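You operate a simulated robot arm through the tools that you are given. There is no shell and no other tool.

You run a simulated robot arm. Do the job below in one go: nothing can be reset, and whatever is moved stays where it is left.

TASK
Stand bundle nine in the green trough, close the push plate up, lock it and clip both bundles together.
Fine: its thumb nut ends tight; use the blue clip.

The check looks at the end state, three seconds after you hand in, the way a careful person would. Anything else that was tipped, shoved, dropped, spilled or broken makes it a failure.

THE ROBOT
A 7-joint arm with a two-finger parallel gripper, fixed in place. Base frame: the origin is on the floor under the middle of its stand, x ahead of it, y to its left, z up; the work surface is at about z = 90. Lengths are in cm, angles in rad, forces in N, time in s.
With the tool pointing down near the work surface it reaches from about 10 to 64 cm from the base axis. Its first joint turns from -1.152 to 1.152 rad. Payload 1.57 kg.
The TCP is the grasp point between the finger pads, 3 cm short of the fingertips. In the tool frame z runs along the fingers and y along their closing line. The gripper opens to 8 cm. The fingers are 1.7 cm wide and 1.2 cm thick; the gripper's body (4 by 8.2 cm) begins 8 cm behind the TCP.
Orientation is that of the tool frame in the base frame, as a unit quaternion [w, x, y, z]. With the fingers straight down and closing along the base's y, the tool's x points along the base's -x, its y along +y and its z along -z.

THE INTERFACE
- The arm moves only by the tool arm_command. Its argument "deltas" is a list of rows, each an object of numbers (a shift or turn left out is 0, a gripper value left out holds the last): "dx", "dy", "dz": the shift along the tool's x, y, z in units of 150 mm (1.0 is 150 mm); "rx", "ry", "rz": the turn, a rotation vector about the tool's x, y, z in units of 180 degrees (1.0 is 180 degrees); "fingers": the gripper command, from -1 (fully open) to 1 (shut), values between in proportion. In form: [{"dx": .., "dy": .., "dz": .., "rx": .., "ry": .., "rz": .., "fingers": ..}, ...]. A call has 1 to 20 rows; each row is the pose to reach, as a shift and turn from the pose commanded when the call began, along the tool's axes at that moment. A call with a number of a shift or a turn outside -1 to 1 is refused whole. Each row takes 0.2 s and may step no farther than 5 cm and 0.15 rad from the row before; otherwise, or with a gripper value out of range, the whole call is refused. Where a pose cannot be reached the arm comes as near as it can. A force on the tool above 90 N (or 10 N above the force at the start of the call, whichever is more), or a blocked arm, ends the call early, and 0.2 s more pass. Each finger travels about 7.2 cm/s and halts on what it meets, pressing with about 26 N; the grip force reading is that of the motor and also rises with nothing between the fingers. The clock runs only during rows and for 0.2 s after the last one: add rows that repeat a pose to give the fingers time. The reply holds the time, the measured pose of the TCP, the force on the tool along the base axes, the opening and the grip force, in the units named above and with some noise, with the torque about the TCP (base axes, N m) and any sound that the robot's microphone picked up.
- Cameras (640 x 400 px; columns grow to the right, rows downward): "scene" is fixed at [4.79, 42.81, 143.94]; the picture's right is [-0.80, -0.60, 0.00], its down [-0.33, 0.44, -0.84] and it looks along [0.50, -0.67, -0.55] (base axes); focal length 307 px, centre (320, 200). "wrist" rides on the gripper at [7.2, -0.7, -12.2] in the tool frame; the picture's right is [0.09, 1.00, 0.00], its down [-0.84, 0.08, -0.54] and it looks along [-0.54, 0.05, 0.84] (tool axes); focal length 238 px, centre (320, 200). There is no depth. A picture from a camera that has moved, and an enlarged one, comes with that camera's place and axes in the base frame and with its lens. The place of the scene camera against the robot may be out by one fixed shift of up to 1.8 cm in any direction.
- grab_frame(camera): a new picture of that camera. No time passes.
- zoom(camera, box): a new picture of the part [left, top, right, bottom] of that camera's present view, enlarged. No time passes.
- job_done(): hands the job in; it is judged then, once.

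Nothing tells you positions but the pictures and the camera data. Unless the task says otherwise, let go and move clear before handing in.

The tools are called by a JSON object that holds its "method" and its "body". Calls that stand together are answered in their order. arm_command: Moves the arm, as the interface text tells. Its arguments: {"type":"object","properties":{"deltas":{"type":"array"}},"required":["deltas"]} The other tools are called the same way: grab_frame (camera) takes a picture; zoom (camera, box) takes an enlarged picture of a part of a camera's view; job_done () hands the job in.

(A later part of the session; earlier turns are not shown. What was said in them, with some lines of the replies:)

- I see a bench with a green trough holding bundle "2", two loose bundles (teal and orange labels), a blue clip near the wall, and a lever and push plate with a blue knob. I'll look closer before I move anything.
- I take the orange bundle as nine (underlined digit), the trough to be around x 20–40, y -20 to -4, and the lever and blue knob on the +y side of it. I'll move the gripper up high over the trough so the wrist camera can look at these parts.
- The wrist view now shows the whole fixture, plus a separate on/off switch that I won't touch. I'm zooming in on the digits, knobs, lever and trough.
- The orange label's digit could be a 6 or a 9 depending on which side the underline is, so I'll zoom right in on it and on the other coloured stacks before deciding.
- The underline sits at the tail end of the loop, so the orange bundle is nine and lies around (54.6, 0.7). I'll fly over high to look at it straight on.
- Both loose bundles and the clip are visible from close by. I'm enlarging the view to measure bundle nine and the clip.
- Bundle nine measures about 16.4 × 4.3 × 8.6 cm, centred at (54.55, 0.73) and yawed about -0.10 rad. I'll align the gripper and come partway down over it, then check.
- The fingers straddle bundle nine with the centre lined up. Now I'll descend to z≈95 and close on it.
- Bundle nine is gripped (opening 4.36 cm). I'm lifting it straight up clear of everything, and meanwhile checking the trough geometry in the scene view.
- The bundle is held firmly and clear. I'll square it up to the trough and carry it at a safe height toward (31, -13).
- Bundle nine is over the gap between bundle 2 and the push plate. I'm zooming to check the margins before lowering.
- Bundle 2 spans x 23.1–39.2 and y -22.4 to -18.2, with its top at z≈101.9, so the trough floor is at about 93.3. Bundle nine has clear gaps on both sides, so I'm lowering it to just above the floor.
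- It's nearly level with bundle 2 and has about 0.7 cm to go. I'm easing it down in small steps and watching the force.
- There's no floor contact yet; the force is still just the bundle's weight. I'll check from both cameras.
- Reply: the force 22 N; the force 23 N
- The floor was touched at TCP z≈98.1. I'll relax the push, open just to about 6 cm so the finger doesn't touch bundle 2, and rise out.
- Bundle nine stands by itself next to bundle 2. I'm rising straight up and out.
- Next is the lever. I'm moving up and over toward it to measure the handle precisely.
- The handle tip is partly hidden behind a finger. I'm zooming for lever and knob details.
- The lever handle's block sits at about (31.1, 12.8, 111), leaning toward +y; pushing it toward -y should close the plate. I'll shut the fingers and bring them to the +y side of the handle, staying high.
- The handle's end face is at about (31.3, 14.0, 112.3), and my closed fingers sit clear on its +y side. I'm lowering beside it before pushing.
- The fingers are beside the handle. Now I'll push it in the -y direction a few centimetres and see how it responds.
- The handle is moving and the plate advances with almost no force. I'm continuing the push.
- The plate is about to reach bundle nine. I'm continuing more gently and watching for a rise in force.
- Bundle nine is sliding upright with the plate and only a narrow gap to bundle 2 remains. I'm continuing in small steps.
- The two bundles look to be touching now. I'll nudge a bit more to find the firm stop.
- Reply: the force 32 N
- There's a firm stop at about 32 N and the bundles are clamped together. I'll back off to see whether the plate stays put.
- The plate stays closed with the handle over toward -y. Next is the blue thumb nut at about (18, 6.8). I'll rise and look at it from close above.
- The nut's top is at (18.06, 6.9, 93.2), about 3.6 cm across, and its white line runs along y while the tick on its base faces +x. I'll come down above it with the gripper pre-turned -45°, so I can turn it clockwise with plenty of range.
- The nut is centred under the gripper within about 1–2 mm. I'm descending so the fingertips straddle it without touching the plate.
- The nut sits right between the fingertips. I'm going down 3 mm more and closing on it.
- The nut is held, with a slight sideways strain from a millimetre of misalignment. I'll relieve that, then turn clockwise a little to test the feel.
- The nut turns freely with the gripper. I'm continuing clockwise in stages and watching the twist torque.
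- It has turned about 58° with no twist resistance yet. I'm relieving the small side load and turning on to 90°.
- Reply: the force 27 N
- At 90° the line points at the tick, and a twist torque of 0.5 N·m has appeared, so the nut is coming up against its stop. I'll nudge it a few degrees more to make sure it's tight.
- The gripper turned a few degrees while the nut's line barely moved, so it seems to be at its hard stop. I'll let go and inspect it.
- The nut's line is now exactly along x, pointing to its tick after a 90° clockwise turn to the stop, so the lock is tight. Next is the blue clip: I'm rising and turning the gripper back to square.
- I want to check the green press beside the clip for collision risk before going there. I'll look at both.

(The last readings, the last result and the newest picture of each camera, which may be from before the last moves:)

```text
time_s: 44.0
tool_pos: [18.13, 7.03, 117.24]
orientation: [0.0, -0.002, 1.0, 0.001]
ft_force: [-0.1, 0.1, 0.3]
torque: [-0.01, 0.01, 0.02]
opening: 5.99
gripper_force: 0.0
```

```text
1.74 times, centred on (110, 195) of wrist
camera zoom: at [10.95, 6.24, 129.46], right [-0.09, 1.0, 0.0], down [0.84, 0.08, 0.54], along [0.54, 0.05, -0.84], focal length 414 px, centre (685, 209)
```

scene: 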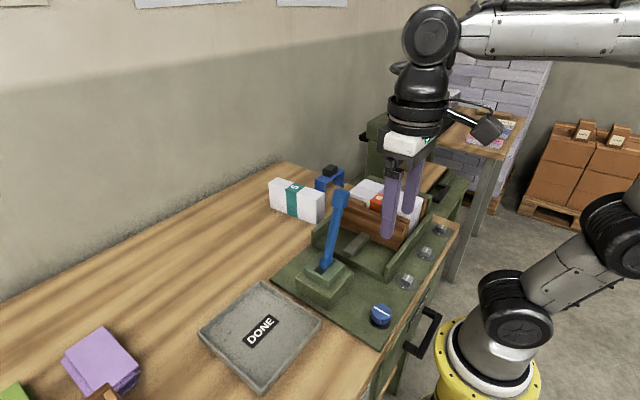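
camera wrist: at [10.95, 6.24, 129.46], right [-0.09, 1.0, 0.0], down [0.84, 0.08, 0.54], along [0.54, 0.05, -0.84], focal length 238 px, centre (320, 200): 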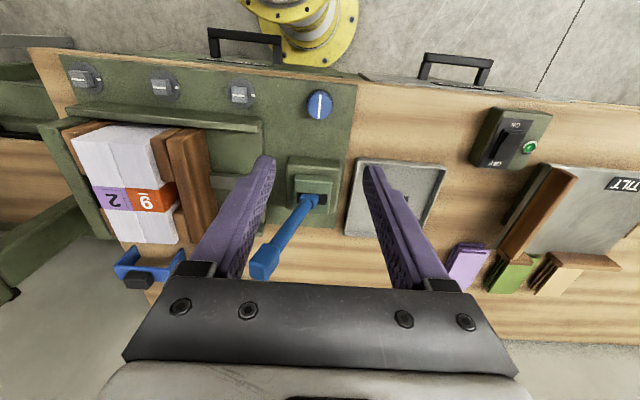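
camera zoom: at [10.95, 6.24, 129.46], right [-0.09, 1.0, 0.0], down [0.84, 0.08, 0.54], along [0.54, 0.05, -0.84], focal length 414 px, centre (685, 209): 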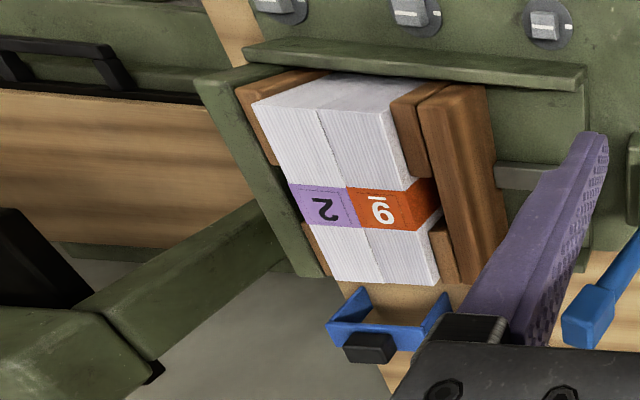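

The press post stands at about y < -35, x 39–45, so it's clear of the clip. Before picking up the clip, I'll look straight down at the clamped stack to measure the slots where the clip legs must go.

{"method": "arm_command", "body": {"deltas": [{"dz": -0.2, "fingers": -1}, {"dx": -0.13, "dy": -0.26, "dz": -0.333, "fingers": -1}, {"dx": -0.26, "dy": -0.53, "dz": -0.333, "fingers": -1}, {"dx": -0.4, "dy": -0.8, "dz": -0.333, "fingers": -1}]}}

{"method": "arm_command", "body": {"deltas": [{"dx": -0.12, "dy": -0.22, "fingers": -1}, {"dx": -0.24, "dy": -0.44, "fingers": -1}, {"dx": -0.36, "dy": -0.66, "fingers": -1}, {"dx": -0.46, "dy": -0.867, "fingers": -1}, {"dx": -0.46, "dy": -0.867, "fingers": -1}]}}

{"method": "grab_frame", "body": {"camera": "wrist"}}

{"method": "zoom", "body": {"camera": "wrist", "box": [220, 20, 430, 180]}}

{"method": "grab_frame", "body": {"camera": "scene"}}

```text
time_s: 45.0
tool_pos: [24.13, -5.17, 122.2]
orientation: [0.0, 0.0, 1.0, 0.0]
ft_force: [0.7, -0.1, 0.0]
torque: [0.04, -0.01, 0.01]
opening: 8.01
gripper_force: 0.1
```

```text
time_s: 46.2
tool_pos: [31.21, -18.3, 122.19]
orientation: [0.0, 0.0, 1.0, 0.001]
ft_force: [0.7, 0.1, -0.5]
torque: [-0.02, 0.0, -0.02]
opening: 8.0
gripper_force: 0.0
```

```text
taken
camera wrist: at [23.85, -18.83, 134.4], right [-0.09, 1.0, 0.0], down [0.84, 0.08, 0.54], along [0.54, 0.05, -0.84], focal length 238 px, centre (320, 200)
```

wrist: 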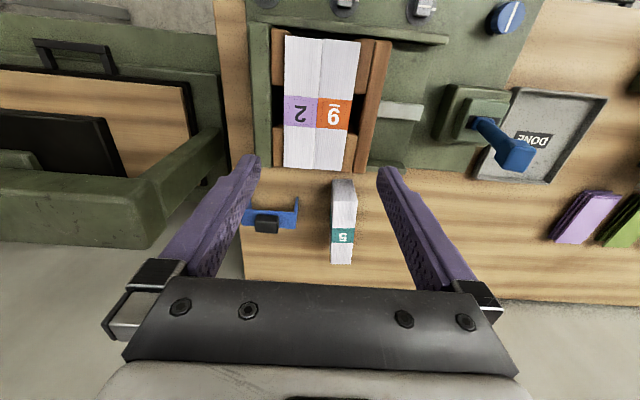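

```text
2.50 times, centred on (325, 100) of wrist
camera zoom: at [23.85, -18.83, 134.4], right [-0.09, 1.0, 0.0], down [0.84, 0.08, 0.54], along [0.54, 0.05, -0.84], focal length 596 px, centre (308, 450)
```

zoom: 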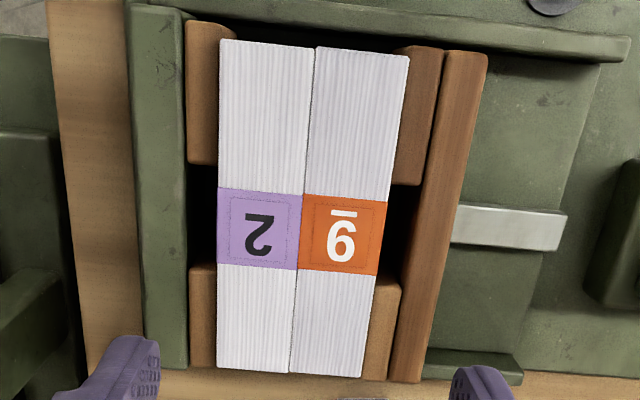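

```text
taken
```

scene: 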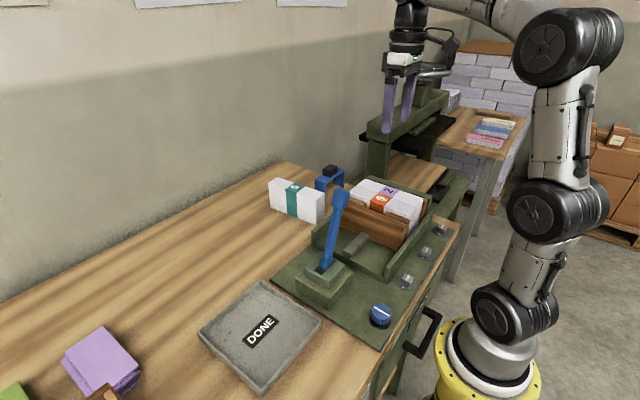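

The clip slots are clear on both sides: x 28.6–33.9, with the stack spanning y -22.8 to -14.2 (centre about 31.3, -18.5). Now I'll go over the clip to measure it from above.

{"method": "arm_command", "body": {"deltas": [{"dx": -0.27, "dy": -0.09, "fingers": -1}, {"dx": -0.53, "dy": -0.18, "fingers": -1}, {"dx": -0.8, "dy": -0.267, "fingers": -1}]}}

{"method": "arm_command", "body": {"deltas": [{"dx": -0.24, "dy": -0.09, "dz": 0.05, "fingers": -1}, {"dx": -0.48, "dy": -0.18, "dz": 0.15, "fingers": -1}, {"dx": -0.72, "dy": -0.28, "dz": 0.25, "fingers": -1}, {"dx": -0.72, "dy": -0.28, "dz": 0.4, "fingers": -1}, {"dx": -0.72, "dy": -0.28, "dz": 0.4, "fingers": -1}]}}

{"method": "grab_frame", "body": {"camera": "wrist"}}

{"method": "zoom", "body": {"camera": "wrist", "box": [220, 50, 420, 200]}}

{"method": "grab_frame", "body": {"camera": "scene"}}

```text
time_s: 47.0
tool_pos: [43.16, -22.2, 122.3]
orientation: [0.001, -0.001, 1.0, 0.0]
ft_force: [-0.5, 1.3, 0.9]
torque: [-0.02, -0.04, -0.02]
opening: 7.97
gripper_force: 0.1
```

```text
time_s: 48.2
tool_pos: [51.03, -24.92, 114.29]
orientation: [0.001, 0.0, 1.0, 0.0]
ft_force: [-0.1, -0.2, -0.4]
torque: [0.02, 0.02, 0.02]
opening: 7.99
gripper_force: 0.0
out of reach, approached as far as the arm can: row 1, 2, 3, 4, 5
```

```text
taken
camera wrist: at [43.77, -25.52, 126.37], right [-0.09, 1.0, 0.0], down [0.84, 0.08, 0.54], along [0.54, 0.05, -0.84], focal length 238 px, centre (320, 200)
```

wrist: 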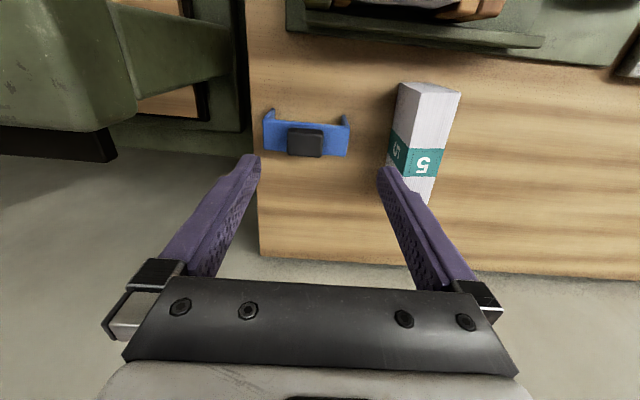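

```text
2.67 times, centred on (320, 125) of wrist
camera zoom: at [43.77, -25.52, 126.37], right [-0.09, 1.0, 0.0], down [0.84, 0.08, 0.54], along [0.54, 0.05, -0.84], focal length 636 px, centre (320, 400)
```

zoom: 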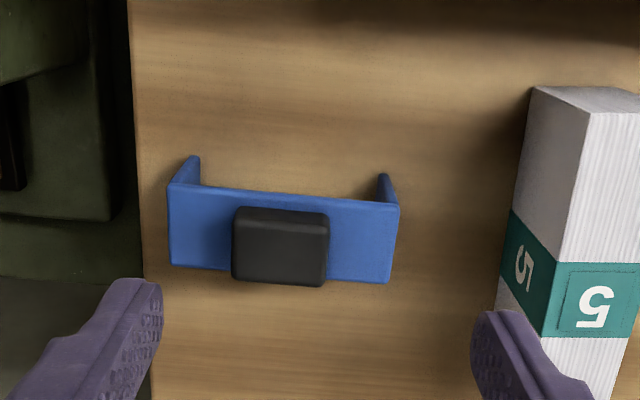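

```text
taken
```

scene: 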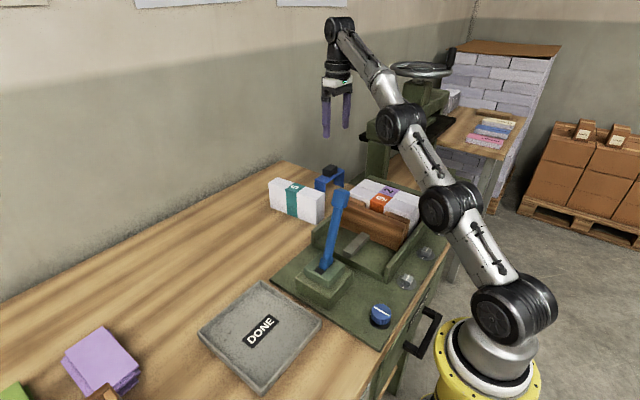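

The arm is at its reach limit this high up; it can reach farther lower down. The clip is centred near (53.9, -26.4), about 10.8 cm outside and 9.7 cm inside, with a grip block whose top is around z 98. I'll come down to where it's in reach.

{"method": "arm_command", "body": {"deltas": [{"dz": 0.17, "fingers": -1}, {"dz": 0.34, "fingers": -1}, {"dz": 0.5, "fingers": -1}, {"dz": 0.667, "fingers": -1}, {"dz": 0.667, "fingers": -1}]}}

{"method": "grab_frame", "body": {"camera": "wrist"}}

{"method": "zoom", "body": {"camera": "wrist", "box": [220, 50, 420, 200]}}

{"method": "grab_frame", "body": {"camera": "scene"}}

```text
time_s: 49.4
tool_pos: [51.04, -24.88, 104.17]
orientation: [0.0, 0.0, 1.0, 0.0]
ft_force: [0.4, 0.3, -0.2]
torque: [-0.02, -0.04, 0.0]
opening: 7.98
gripper_force: 0.0
```

```text
taken
camera wrist: at [43.81, -25.54, 116.33], right [-0.09, 1.0, 0.0], down [0.84, 0.08, 0.54], along [0.54, 0.05, -0.84], focal length 238 px, centre (320, 200)
```

wrist: 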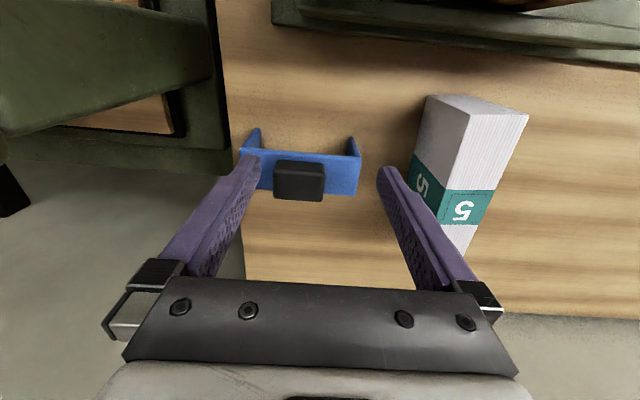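

```text
2.67 times, centred on (320, 125) of wrist
camera zoom: at [43.81, -25.54, 116.33], right [-0.09, 1.0, 0.0], down [0.84, 0.08, 0.54], along [0.54, 0.05, -0.84], focal length 636 px, centre (320, 400)
```

zoom: 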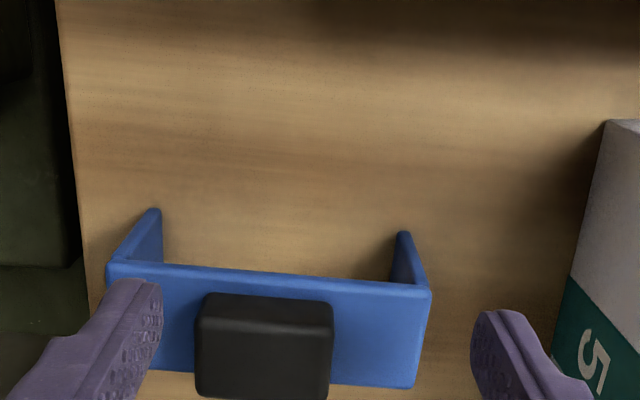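

```text
taken
```

scene: 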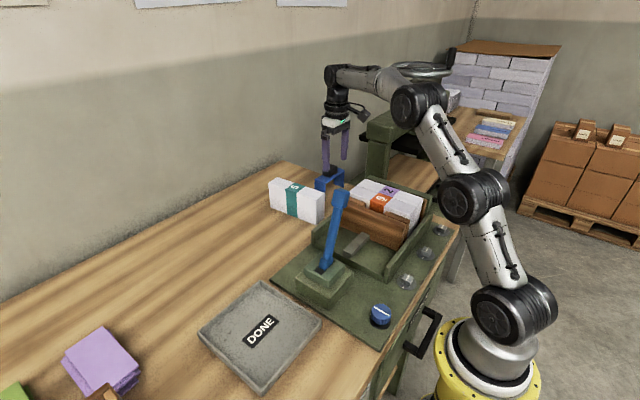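

I now have a good fix: block centre (53.95, -26.45), clip square to the axes. I'll move directly above it, then lower.

{"method": "arm_command", "body": {"deltas": [{"dx": -0.1, "dy": -0.055, "fingers": -1}, {"dx": -0.195, "dy": -0.107, "fingers": -1}, {"dx": -0.195, "dy": -0.107, "dz": 0.1, "fingers": -1}, {"dx": -0.195, "dy": -0.107, "dz": 0.1, "fingers": -1}]}}

{"method": "grab_frame", "body": {"camera": "wrist"}}

{"method": "zoom", "body": {"camera": "scene", "box": [280, 100, 400, 200]}}

```text
time_s: 50.4
tool_pos: [53.97, -26.59, 102.72]
orientation: [0.001, 0.0, 1.0, 0.001]
ft_force: [0.0, 1.2, 0.2]
torque: [-0.02, -0.01, 0.02]
opening: 8.0
gripper_force: 0.0
```

```text
taken
camera wrist: at [46.76, -27.17, 114.81], right [-0.09, 1.0, 0.0], down [0.84, 0.08, 0.54], along [0.54, 0.05, -0.84], focal length 238 px, centre (320, 200)
```

wrist: 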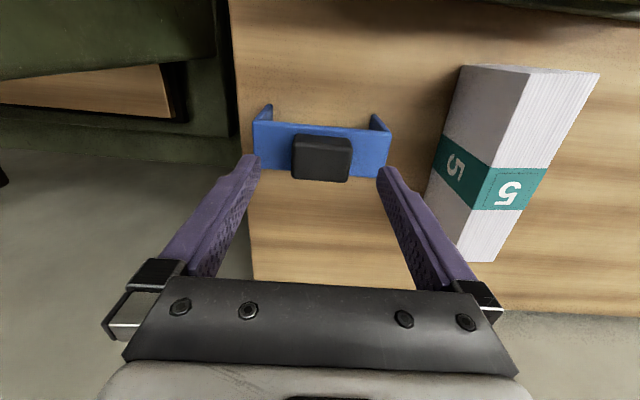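

```text
4.00 times, centred on (340, 150) of scene
camera zoom: at [4.79, 42.81, 143.94], right [-0.8, -0.6, 0.0], down [-0.33, 0.44, -0.84], along [0.5, -0.67, -0.55], focal length 1228 px, centre (240, 400)
```

zoom: 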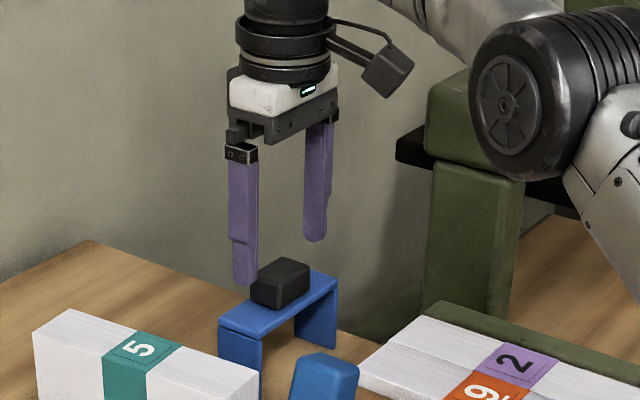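

Aligned over the grip block. I'm descending so the fingertips stop just above the clip's top plate, then closing.

{"method": "arm_command", "body": {"deltas": [{"dz": 0.07, "fingers": -1}, {"dz": 0.14, "fingers": -1}, {"dz": 0.19, "fingers": -1}, {"dz": 0.19, "fingers": -1}]}}

{"method": "grab_frame", "body": {"camera": "wrist"}}

{"method": "zoom", "body": {"camera": "scene", "box": [290, 120, 370, 200]}}

```text
time_s: 51.4
tool_pos: [53.98, -26.57, 99.84]
orientation: [0.0, 0.0, 1.0, 0.0]
ft_force: [0.3, 0.0, 0.6]
torque: [0.01, 0.01, 0.0]
opening: 8.02
gripper_force: 0.1
```

```text
taken
camera wrist: at [46.7, -27.17, 111.98], right [-0.09, 1.0, 0.0], down [0.84, 0.08, 0.54], along [0.54, 0.05, -0.84], focal length 238 px, centre (320, 200)
```

wrist: 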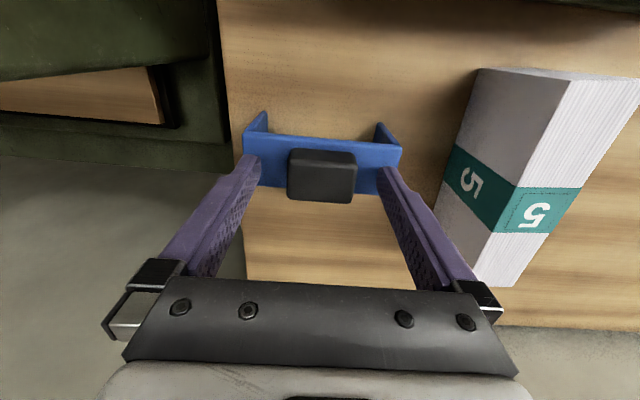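

```text
5.00 times, centred on (330, 160) of scene
camera zoom: at [4.79, 42.81, 143.94], right [-0.8, -0.6, 0.0], down [-0.33, 0.44, -0.84], along [0.5, -0.67, -0.55], focal length 1536 px, centre (270, 400)
```

zoom: 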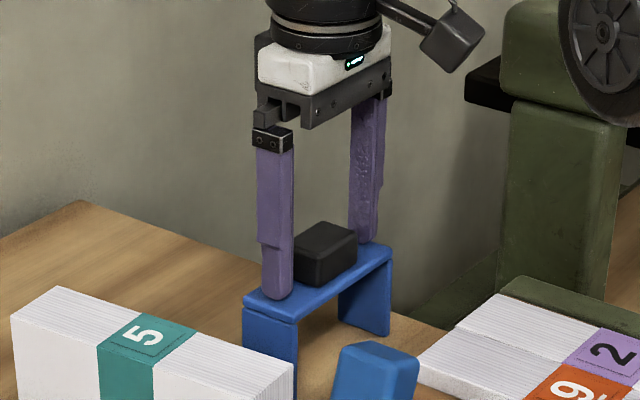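

{"method": "arm_command", "body": {"deltas": [{"fingers": 1}, {"fingers": 1}, {"fingers": 1}, {"fingers": 1}, {"fingers": 1}]}}

{"method": "grab_frame", "body": {"camera": "wrist"}}

{"method": "zoom", "body": {"camera": "scene", "box": [290, 120, 370, 200]}}

```text
time_s: 52.6
tool_pos: [53.99, -26.55, 99.9]
orientation: [0.0, 0.0, 1.0, 0.001]
ft_force: [-0.1, -0.3, 0.3]
torque: [0.05, 0.03, -0.01]
opening: 4.32
gripper_force: 25.8
```

```text
taken
camera wrist: at [46.71, -27.17, 112.0], right [-0.09, 1.0, 0.0], down [0.84, 0.08, 0.54], along [0.54, 0.05, -0.84], focal length 238 px, centre (320, 200)
```

wrist: 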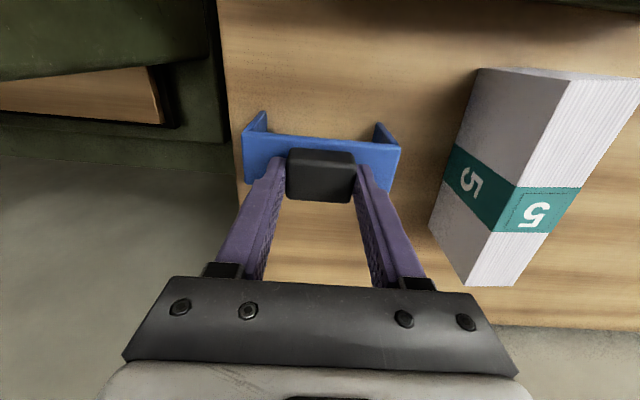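

```text
5.00 times, centred on (330, 160) of scene
camera zoom: at [4.79, 42.81, 143.94], right [-0.8, -0.6, 0.0], down [-0.33, 0.44, -0.84], along [0.5, -0.67, -0.55], focal length 1536 px, centre (270, 400)
```

zoom: 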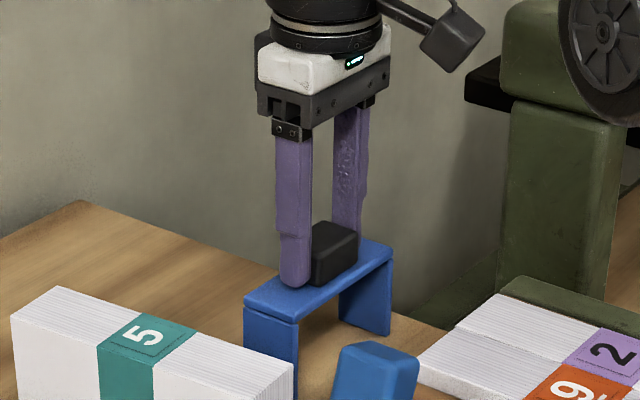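

The clip's block is gripped (4.32 cm). I'm lifting straight up, staying within reach.

{"method": "arm_command", "body": {"deltas": [{"dz": -0.05, "fingers": 1}, {"dz": -0.15, "fingers": 1}, {"dz": -0.25, "fingers": 1}, {"dz": -0.35, "fingers": 1}, {"dz": -0.35, "fingers": 1}]}}

{"method": "grab_frame", "body": {"camera": "wrist"}}

{"method": "grab_frame", "body": {"camera": "scene"}}

```text
time_s: 53.8
tool_pos: [53.97, -26.56, 105.09]
orientation: [0.0, 0.0, 1.0, 0.0]
ft_force: [-0.4, 0.3, -0.9]
torque: [0.05, -0.02, -0.01]
opening: 4.3
gripper_force: 26.0
```

```text
taken
camera wrist: at [46.73, -27.12, 117.3], right [-0.09, 1.0, 0.0], down [0.84, 0.08, 0.54], along [0.54, 0.05, -0.84], focal length 238 px, centre (320, 200)
```

wrist: 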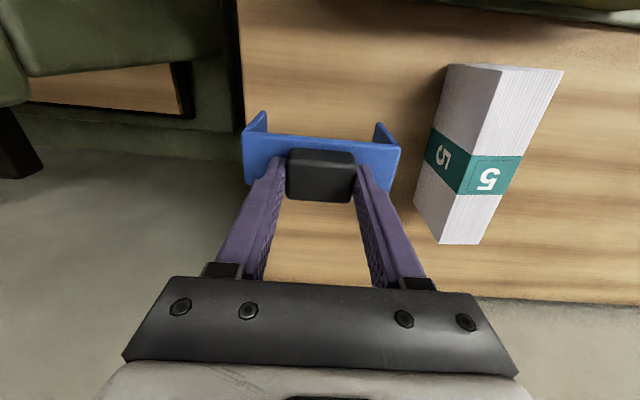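

```text
taken
```

scene: 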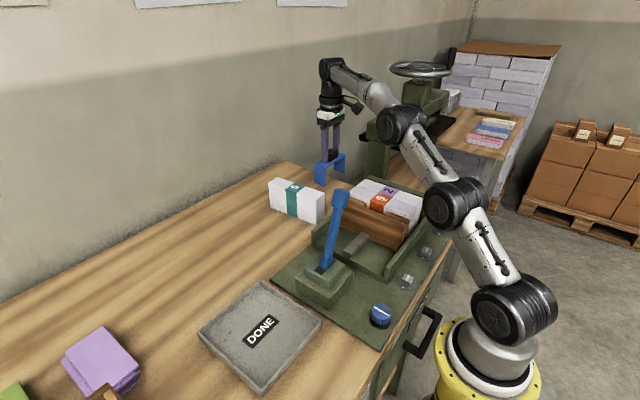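

The clip is held level. I'm moving it inward and upward so its legs clear the stack by a few centimetres.

{"method": "arm_command", "body": {"deltas": [{"dx": 0.15, "dy": 0.04, "dz": -0.117, "fingers": 1}, {"dx": 0.3, "dy": 0.083, "dz": -0.26, "fingers": 1}, {"dx": 0.45, "dy": 0.125, "dz": -0.43, "fingers": 1}, {"dx": 0.6, "dy": 0.167, "dz": -0.6, "fingers": 1}, {"dx": 0.6, "dy": 0.167, "dz": -0.667, "fingers": 1}]}}

{"method": "arm_command", "body": {"deltas": [{"dx": 0.23, "dy": 0.09, "fingers": 1}, {"dx": 0.46, "dy": 0.18, "fingers": 1}, {"dx": 0.69, "dy": 0.27, "fingers": 1}, {"dx": 0.91, "dy": 0.365, "fingers": 1}, {"dx": 0.91, "dy": 0.365, "fingers": 1}]}}

{"method": "grab_frame", "body": {"camera": "wrist"}}

{"method": "zoom", "body": {"camera": "wrist", "box": [200, 30, 440, 210]}}

{"method": "grab_frame", "body": {"camera": "scene"}}

```text
time_s: 55.0
tool_pos: [44.93, -24.1, 115.16]
orientation: [0.0, 0.001, 1.0, 0.001]
ft_force: [-0.7, 1.0, -1.1]
torque: [-0.01, 0.0, 0.02]
opening: 4.34
gripper_force: 26.3
```

```text
time_s: 56.2
tool_pos: [31.2, -18.56, 115.22]
orientation: [0.0, 0.0, 1.0, 0.0]
ft_force: [-0.4, 0.6, -0.3]
torque: [-0.02, 0.0, 0.01]
opening: 4.3
gripper_force: 26.0
```

```text
taken
camera wrist: at [23.97, -19.09, 127.25], right [-0.09, 1.0, 0.0], down [0.84, 0.08, 0.54], along [0.54, 0.05, -0.84], focal length 238 px, centre (320, 200)
```

wrist: 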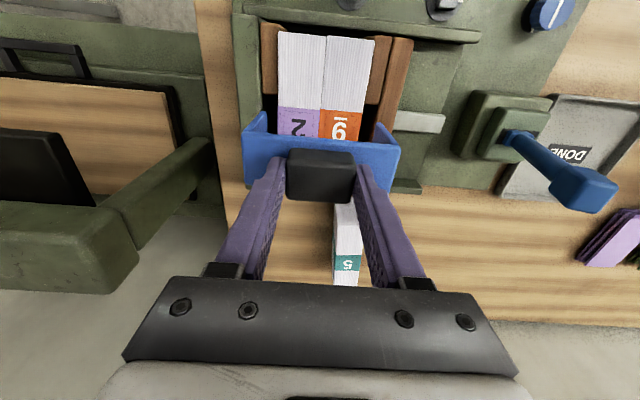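

```text
2.22 times, centred on (320, 120) of wrist
camera zoom: at [23.97, -19.09, 127.25], right [-0.09, 1.0, 0.0], down [0.84, 0.08, 0.54], along [0.54, 0.05, -0.84], focal length 530 px, centre (320, 378)
```

zoom: 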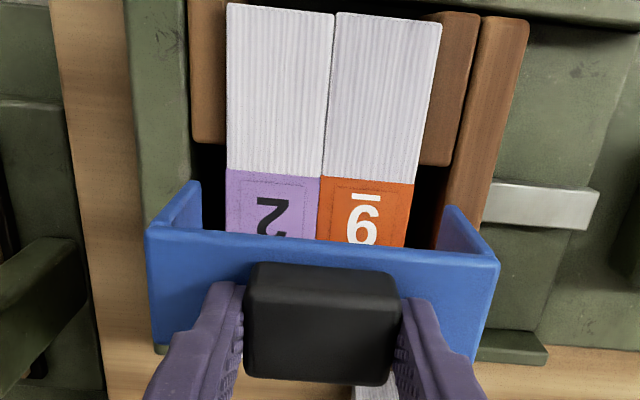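

```text
taken
```

scene: 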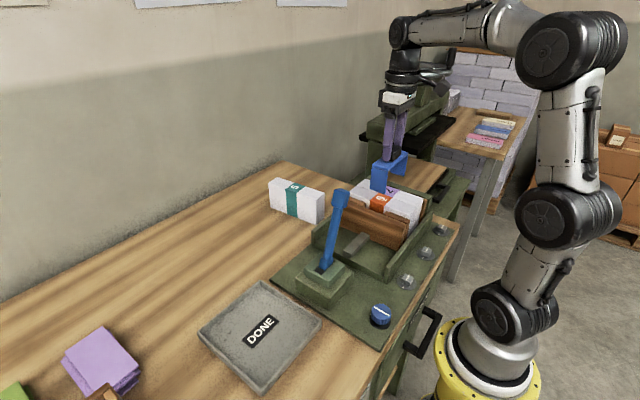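

The clip's inner faces (y -23.3 to -13.55) straddle the stack (y -22.8 to -14.3) with about 0.6 cm to spare each side. I'm lowering to just above the stack top and will re-check there.

{"method": "arm_command", "body": {"deltas": [{"dx": 0.002, "dy": -0.005, "dz": 0.07, "fingers": 1}, {"dx": 0.004, "dy": -0.005, "dz": 0.14, "fingers": 1}, {"dx": 0.004, "dy": -0.005, "dz": 0.19, "fingers": 1}, {"dx": 0.004, "dy": -0.005, "dz": 0.19, "fingers": 1}]}}

{"method": "zoom", "body": {"camera": "wrist", "box": [200, 30, 440, 210]}}

{"method": "zoom", "body": {"camera": "scene", "box": [330, 120, 450, 240]}}

```text
time_s: 57.2
tool_pos: [31.22, -18.65, 112.33]
orientation: [0.001, 0.0, 1.0, -0.001]
ft_force: [0.3, -0.3, -0.5]
torque: [0.02, 0.02, -0.01]
opening: 4.32
gripper_force: 25.9
```

```text
2.22 times, centred on (320, 120) of wrist
camera zoom: at [24.0, -19.25, 124.38], right [-0.09, 1.0, 0.0], down [0.84, 0.08, 0.54], along [0.54, 0.05, -0.84], focal length 530 px, centre (320, 378)
```

zoom: 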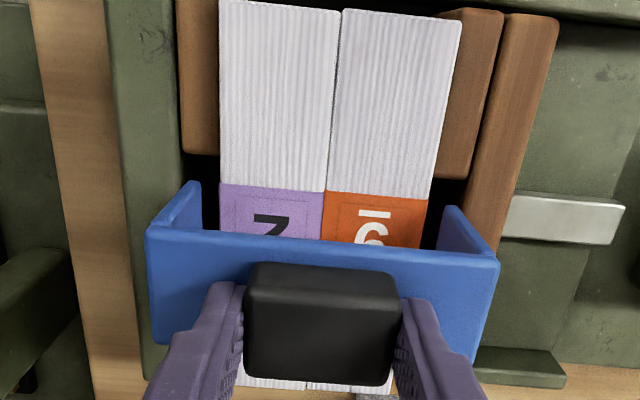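

```text
3.33 times, centred on (390, 180) of scene
camera zoom: at [4.79, 42.81, 143.94], right [-0.8, -0.6, 0.0], down [-0.33, 0.44, -0.84], along [0.5, -0.67, -0.55], focal length 1024 px, centre (87, 267)
```

zoom: 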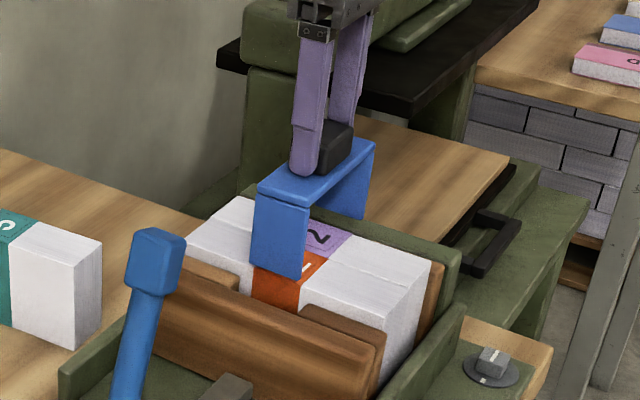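

The legs are centred around the stack with clearance on both sides. Lowering the clip down over both bundles.

{"method": "arm_command", "body": {"deltas": [{"dy": 0.002, "dz": 0.06, "fingers": 1}, {"dy": 0.002, "dz": 0.13, "fingers": 1}, {"dy": 0.002, "dz": 0.2, "fingers": 1}, {"dy": 0.002, "dz": 0.2, "fingers": 1}]}}

{"method": "zoom", "body": {"camera": "wrist", "box": [200, 30, 440, 210]}}

{"method": "zoom", "body": {"camera": "scene", "box": [330, 140, 450, 240]}}

```text
time_s: 58.2
tool_pos: [31.22, -18.6, 109.2]
orientation: [0.0, 0.0, 1.0, 0.0]
ft_force: [1.4, 0.7, -0.5]
torque: [0.02, -0.01, 0.0]
opening: 4.31
gripper_force: 26.6
```

```text
2.22 times, centred on (320, 120) of wrist
camera zoom: at [23.99, -19.21, 121.39], right [-0.09, 1.0, 0.0], down [0.84, 0.08, 0.54], along [0.54, 0.05, -0.84], focal length 530 px, centre (320, 378)
```

zoom: 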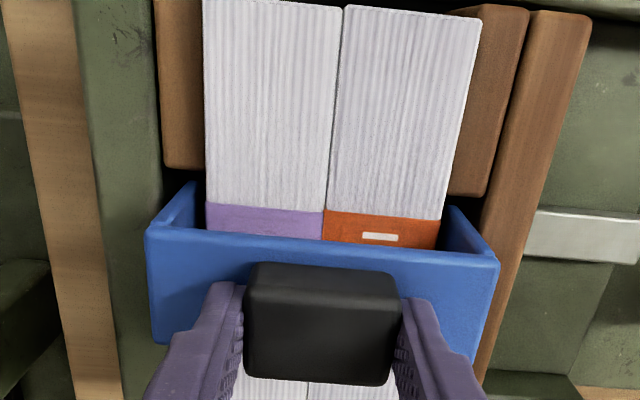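

```text
4.00 times, centred on (390, 190) of scene
camera zoom: at [4.79, 42.81, 143.94], right [-0.8, -0.6, 0.0], down [-0.33, 0.44, -0.84], along [0.5, -0.67, -0.55], focal length 1228 px, centre (40, 240)
```

zoom: 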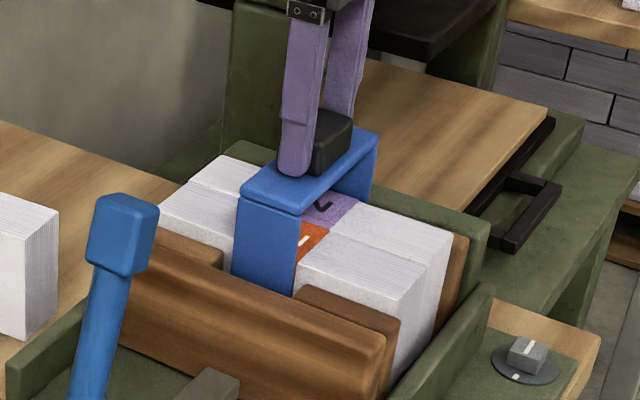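

The legs are sliding down on either side with no contact force. I'm continuing until the clip's top plate rests on the bundles.

{"method": "arm_command", "body": {"deltas": [{"dz": 0.05, "fingers": 1}, {"dz": 0.1, "fingers": 1}, {"dz": 0.16, "fingers": 1}, {"dz": 0.16, "fingers": 1}]}}

{"method": "arm_command", "body": {"deltas": [{"dz": 0.01, "fingers": 1}, {"dz": 0.02, "fingers": 1}, {"dz": 0.02, "fingers": 1}]}}

{"method": "arm_command", "body": {"deltas": [{"dz": 0.01, "fingers": 1}, {"dz": 0.02, "fingers": 1}, {"dz": 0.02, "fingers": 1}]}}

{"method": "zoom", "body": {"camera": "scene", "box": [330, 140, 450, 240]}}

```text
time_s: 59.2
tool_pos: [31.29, -18.68, 106.8]
orientation: [0.0, 0.0, 1.0, 0.001]
ft_force: [-0.6, -1.4, -0.2]
torque: [0.02, 0.0, 0.0]
opening: 4.28
gripper_force: 26.1
```

```text
time_s: 60.0
tool_pos: [31.4, -18.67, 106.64]
orientation: [0.0, 0.0, 1.0, 0.0]
ft_force: [0.3, 0.3, -0.9]
torque: [0.04, 0.02, -0.02]
opening: 4.29
gripper_force: 26.3
```

```text
time_s: 60.8
tool_pos: [31.34, -18.56, 106.21]
orientation: [0.0, 0.0, 1.0, 0.0]
ft_force: [-1.5, -0.7, -0.8]
torque: [-0.02, 0.02, -0.01]
opening: 4.32
gripper_force: 26.1
```

```text
4.00 times, centred on (390, 190) of scene
camera zoom: at [4.79, 42.81, 143.94], right [-0.8, -0.6, 0.0], down [-0.33, 0.44, -0.84], along [0.5, -0.67, -0.55], focal length 1228 px, centre (40, 240)
```

zoom: 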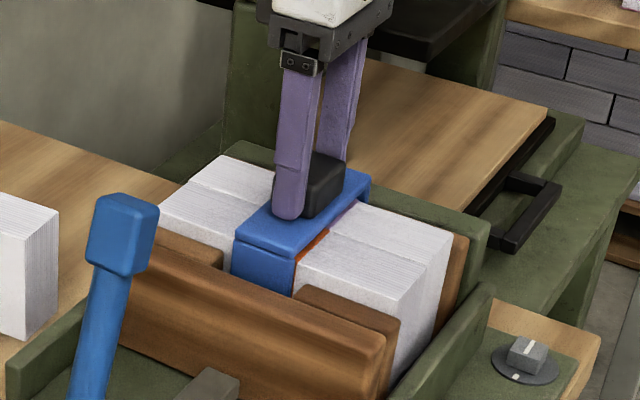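

{"method": "arm_command", "body": {"deltas": [{"dz": 0.01, "fingers": 1}, {"dz": 0.015, "fingers": 1}, {"dz": 0.015, "fingers": 1}]}}

{"method": "arm_command", "body": {"deltas": [{"dz": 0.01, "fingers": 1}, {"dz": 0.01, "fingers": 1}]}}

{"method": "arm_command", "body": {"deltas": [{"dz": 0.01, "fingers": 1}, {"dz": 0.01, "fingers": 1}]}}

{"method": "grab_frame", "body": {"camera": "wrist"}}

{"method": "zoom", "body": {"camera": "scene", "box": [350, 160, 420, 220]}}

```text
time_s: 61.6
tool_pos: [31.32, -18.72, 106.03]
orientation: [0.0, 0.0, 1.0, 0.0]
ft_force: [0.1, 0.4, -0.9]
torque: [0.0, -0.01, -0.02]
opening: 4.31
gripper_force: 25.7
```

```text
time_s: 62.2
tool_pos: [31.22, -18.61, 106.02]
orientation: [0.0, 0.0, 1.0, 0.0]
ft_force: [-0.7, 0.2, -1.1]
torque: [-0.01, 0.0, 0.01]
opening: 4.31
gripper_force: 25.9
```

```text
time_s: 62.8
tool_pos: [31.31, -18.53, 105.8]
orientation: [0.0, 0.001, 1.0, 0.0]
ft_force: [0.5, -0.3, -1.2]
torque: [-0.02, -0.03, -0.03]
opening: 4.3
gripper_force: 25.5
```

```text
taken
camera wrist: at [24.01, -19.2, 117.9], right [-0.09, 1.0, 0.0], down [0.84, 0.08, 0.54], along [0.54, 0.05, -0.84], focal length 238 px, centre (320, 200)
```

wrist: 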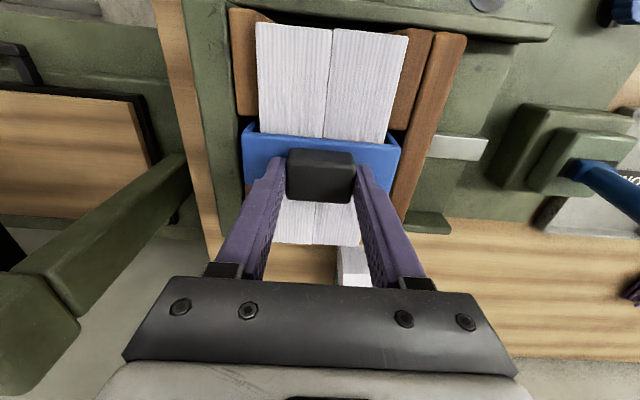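

```text
6.67 times, centred on (385, 190) of scene
camera zoom: at [4.79, 42.81, 143.94], right [-0.8, -0.6, 0.0], down [-0.33, 0.44, -0.84], along [0.5, -0.67, -0.55], focal length 2047 px, centre (-113, 267)
```

zoom: 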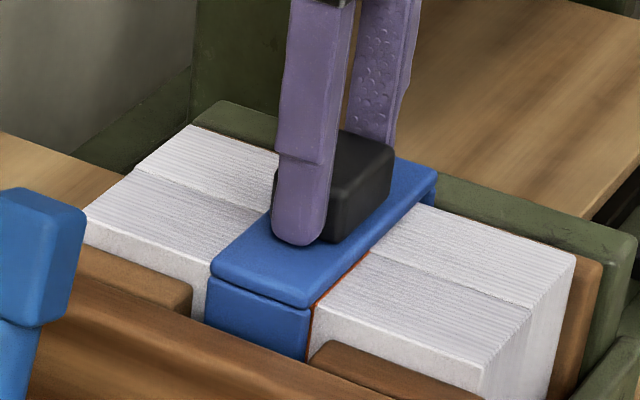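

The top plate is nearly seated on the bundles. I'm continuing with tiny steps until I feel contact.

{"method": "arm_command", "body": {"deltas": [{"dz": 0.01, "fingers": 1}, {"dz": 0.01, "fingers": 1}]}}

{"method": "arm_command", "body": {"deltas": [{"dz": 0.008, "fingers": 1}, {"dz": 0.008, "fingers": 1}]}}

{"method": "arm_command", "body": {"deltas": [{"dz": 0.008, "fingers": 1}, {"dz": 0.008, "fingers": 1}]}}

{"method": "zoom", "body": {"camera": "scene", "box": [350, 160, 420, 220]}}

```text
time_s: 63.4
tool_pos: [31.23, -18.58, 105.58]
orientation: [-0.001, 0.0, 1.0, 0.0]
ft_force: [0.3, 0.3, -0.9]
torque: [0.01, 0.0, -0.03]
opening: 4.3
gripper_force: 26.1
```

```text
time_s: 64.0
tool_pos: [31.15, -18.65, 105.48]
orientation: [0.0, 0.0, 1.0, -0.001]
ft_force: [-1.3, 1.8, 7.9]
torque: [0.12, 0.16, 0.03]
opening: 4.31
gripper_force: 26.1
```

```text
time_s: 64.6
tool_pos: [31.34, -18.46, 105.42]
orientation: [0.002, 0.0, 1.0, 0.0]
ft_force: [-4.7, 3.5, 19.5]
torque: [0.16, 0.2, 0.04]
opening: 4.33
gripper_force: 26.5
```

```text
6.67 times, centred on (385, 190) of scene
camera zoom: at [4.75, 42.83, 143.94], right [-0.8, -0.6, 0.0], down [-0.33, 0.44, -0.84], along [0.5, -0.67, -0.55], focal length 2047 px, centre (-113, 267)
```

zoom: 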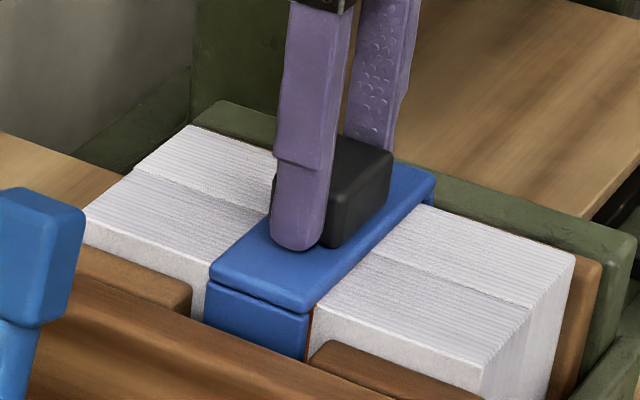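

The clip is seated on both bundles with a firm contact of about 20 N. I'm easing off the pressure and releasing.

{"method": "arm_command", "body": {"deltas": [{"dz": -0.008, "fingers": 1}, {"dz": -0.008, "fingers": 1}]}}

{"method": "arm_command", "body": {"deltas": [{"fingers": -0.4}, {"fingers": -0.5}, {"fingers": -0.5}, {"fingers": -0.5}]}}

{"method": "arm_command", "body": {"deltas": [{"dz": -0.1, "fingers": -0.5}, {"dz": -0.3, "fingers": -0.5}, {"dz": -0.6, "fingers": -0.5}, {"dz": -0.9, "fingers": -0.5}, {"dz": -0.9, "fingers": -0.5}]}}

{"method": "grab_frame", "body": {"camera": "wrist"}}

{"method": "zoom", "body": {"camera": "scene", "box": [320, 140, 450, 250]}}

{"method": "grab_frame", "body": {"camera": "scene"}}

```text
time_s: 65.2
tool_pos: [31.39, -18.68, 105.5]
orientation: [0.001, 0.0, 1.0, 0.001]
ft_force: [-1.3, 3.5, 14.6]
torque: [0.03, -0.17, 0.03]
opening: 4.35
gripper_force: 26.2
```

```text
time_s: 66.2
tool_pos: [31.28, -18.62, 105.49]
orientation: [0.0, -0.001, 1.0, 0.0]
ft_force: [0.2, 0.3, 0.3]
torque: [0.01, 0.0, 0.01]
opening: 5.99
gripper_force: 0.0
```

```text
time_s: 67.4
tool_pos: [31.37, -18.63, 118.95]
orientation: [0.0, 0.0, 1.0, 0.0]
ft_force: [-0.1, 0.4, 1.3]
torque: [0.0, -0.02, -0.03]
opening: 6.01
gripper_force: 0.0
```

```text
taken
camera wrist: at [24.07, -19.17, 131.1], right [-0.09, 1.0, 0.0], down [0.84, 0.08, 0.54], along [0.54, 0.05, -0.84], focal length 238 px, centre (320, 200)
```

wrist: 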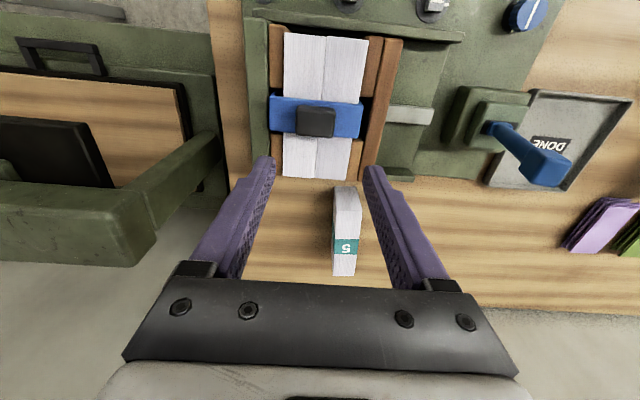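

```text
3.64 times, centred on (385, 195) of scene
camera zoom: at [4.79, 42.81, 143.94], right [-0.8, -0.6, 0.0], down [-0.33, 0.44, -0.84], along [0.5, -0.67, -0.55], focal length 1117 px, centre (84, 218)
```

zoom: 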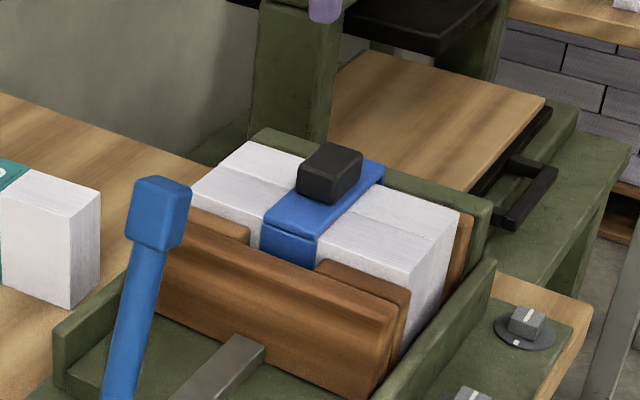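

```text
taken
```

scene: 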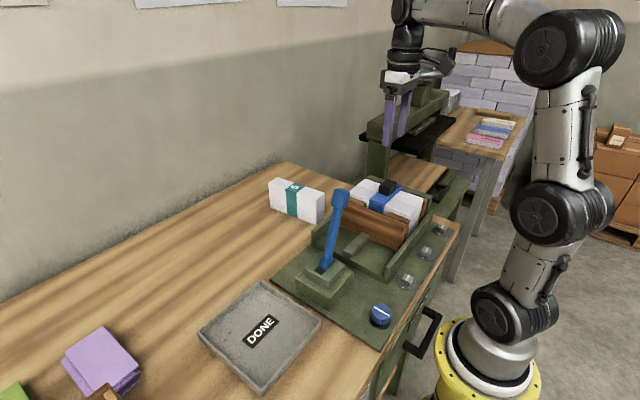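

The clip sits across both bundles. I'll verify the details: the clip fit, the plate against the bundles, and the nut's line.

{"method": "zoom", "body": {"camera": "wrist", "box": [230, 10, 430, 190]}}

{"method": "zoom", "body": {"camera": "wrist", "box": [490, 0, 560, 40]}}

{"method": "zoom", "body": {"camera": "scene", "box": [340, 280, 430, 340]}}

{"method": "zoom", "body": {"camera": "scene", "box": [350, 170, 430, 250]}}

```text
2.22 times, centred on (330, 100) of wrist
camera zoom: at [24.07, -19.17, 131.1], right [-0.09, 1.0, 0.0], down [0.84, 0.08, 0.54], along [0.54, 0.05, -0.84], focal length 530 px, centre (298, 422)
```

zoom: 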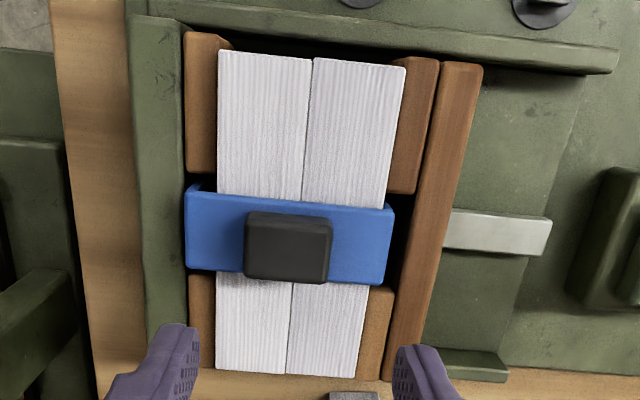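

```text
9.14 times, centred on (525, 20) of wrist
camera zoom: at [24.07, -19.17, 131.1], right [-0.09, 1.0, 0.0], down [0.84, 0.08, 0.54], along [0.54, 0.05, -0.84], focal length 2179 px, centre (-1554, 1846)
```

zoom: 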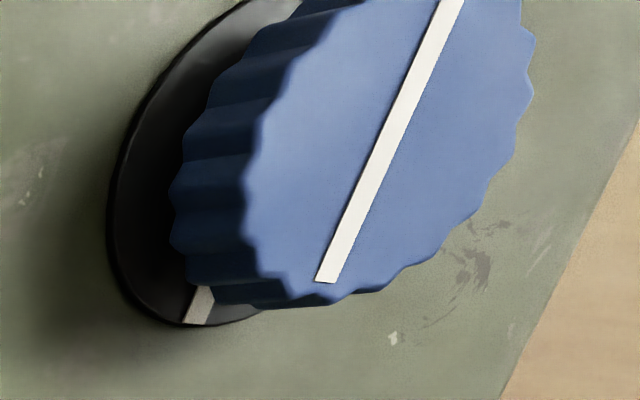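

```text
6.67 times, centred on (385, 310) of scene
camera zoom: at [4.79, 42.81, 143.94], right [-0.8, -0.6, 0.0], down [-0.33, 0.44, -0.84], along [0.5, -0.67, -0.55], focal length 2047 px, centre (-113, -533)
```

zoom: 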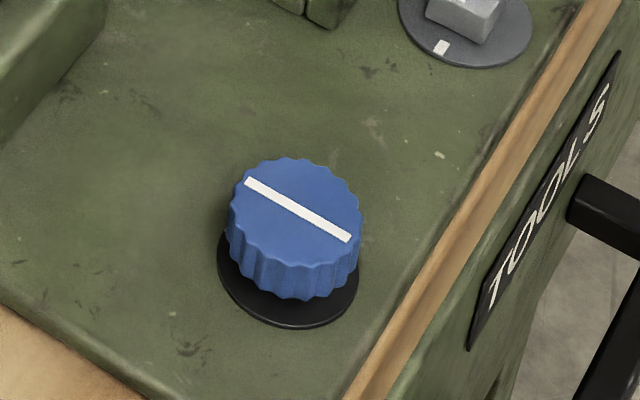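

```text
5.00 times, centred on (390, 210) of scene
camera zoom: at [4.79, 42.81, 143.94], right [-0.8, -0.6, 0.0], down [-0.33, 0.44, -0.84], along [0.5, -0.67, -0.55], focal length 1536 px, centre (-30, 150)
```

zoom: 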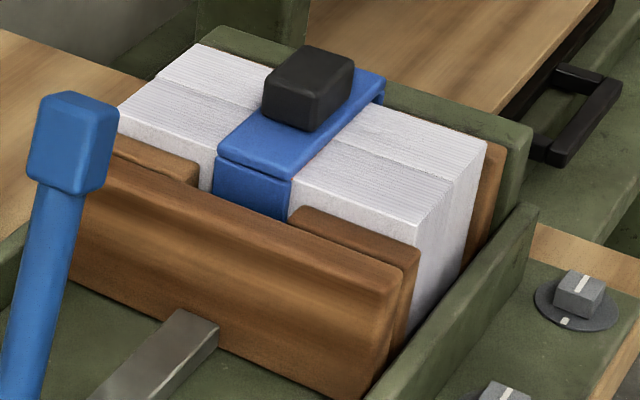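

Everything checks out: both bundles are clamped, the clip is seated over them, and the nut's line is on its tick. I'll move the arm further up and clear, then take one last look.

{"method": "arm_command", "body": {"deltas": [{"dz": -0.2, "fingers": -0.5}, {"dx": -0.15, "dz": -0.35, "fingers": -0.5}, {"dx": -0.3, "dz": -0.35, "fingers": -0.5}, {"dx": -0.3, "dz": -0.35, "fingers": -0.5}]}}

{"method": "grab_frame", "body": {"camera": "scene"}}

{"method": "grab_frame", "body": {"camera": "wrist"}}

```text
time_s: 68.4
tool_pos: [35.7, -18.6, 124.16]
orientation: [0.0, 0.0, 1.0, 0.0]
ft_force: [-0.2, 0.1, 1.4]
torque: [0.0, -0.04, 0.01]
opening: 5.98
gripper_force: 0.0
```

```text
taken
```

scene: 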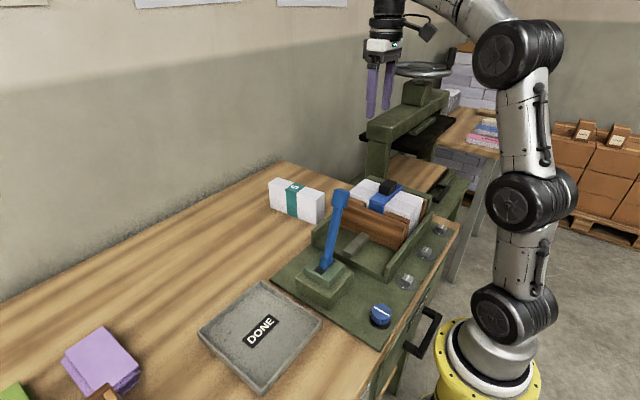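

```text
taken
camera wrist: at [28.54, -19.13, 136.31], right [-0.09, 1.0, 0.0], down [0.84, 0.08, 0.54], along [0.54, 0.05, -0.84], focal length 238 px, centre (320, 200)
```

wrist: 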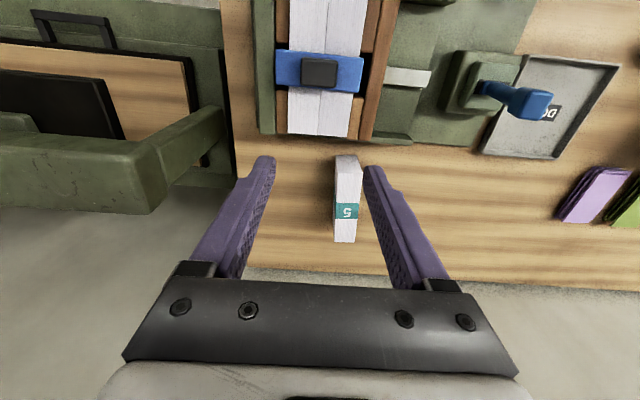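

Bundle nine stands beside bundle two in the trough with the push plate closed on them. The thumb nut is tight, the blue clip sits over both bundles, and bundle five and the rest look undisturbed. The arm is clear, so I'm handing in.

{"method": "job_done", "body": {}}

```text
The job is handed in.
```

The job is done and handed in. In the last pictures before hand-in, everything was where the task asks for it:

- **Bundle nine:** it stands upright in the green trough next to bundle two. I took the orange bundle as nine because its underline puts the digit the right way up as a 9.
- **Push plate:** it is closed against both bundles. I pushed the lever to a firm stop at about 32 N, and it stayed there when I let go.
- **Thumb nut:** I turned the blue nut a quarter turn clockwise until it stopped. The white line now points at the tick on its base.
- **Blue clip:** it sits over both bundles, with its legs in the gaps on each side and its top resting on them.

The gripper is open and clear of the work, and nothing else looked moved or tipped. The result of the check has not come back.
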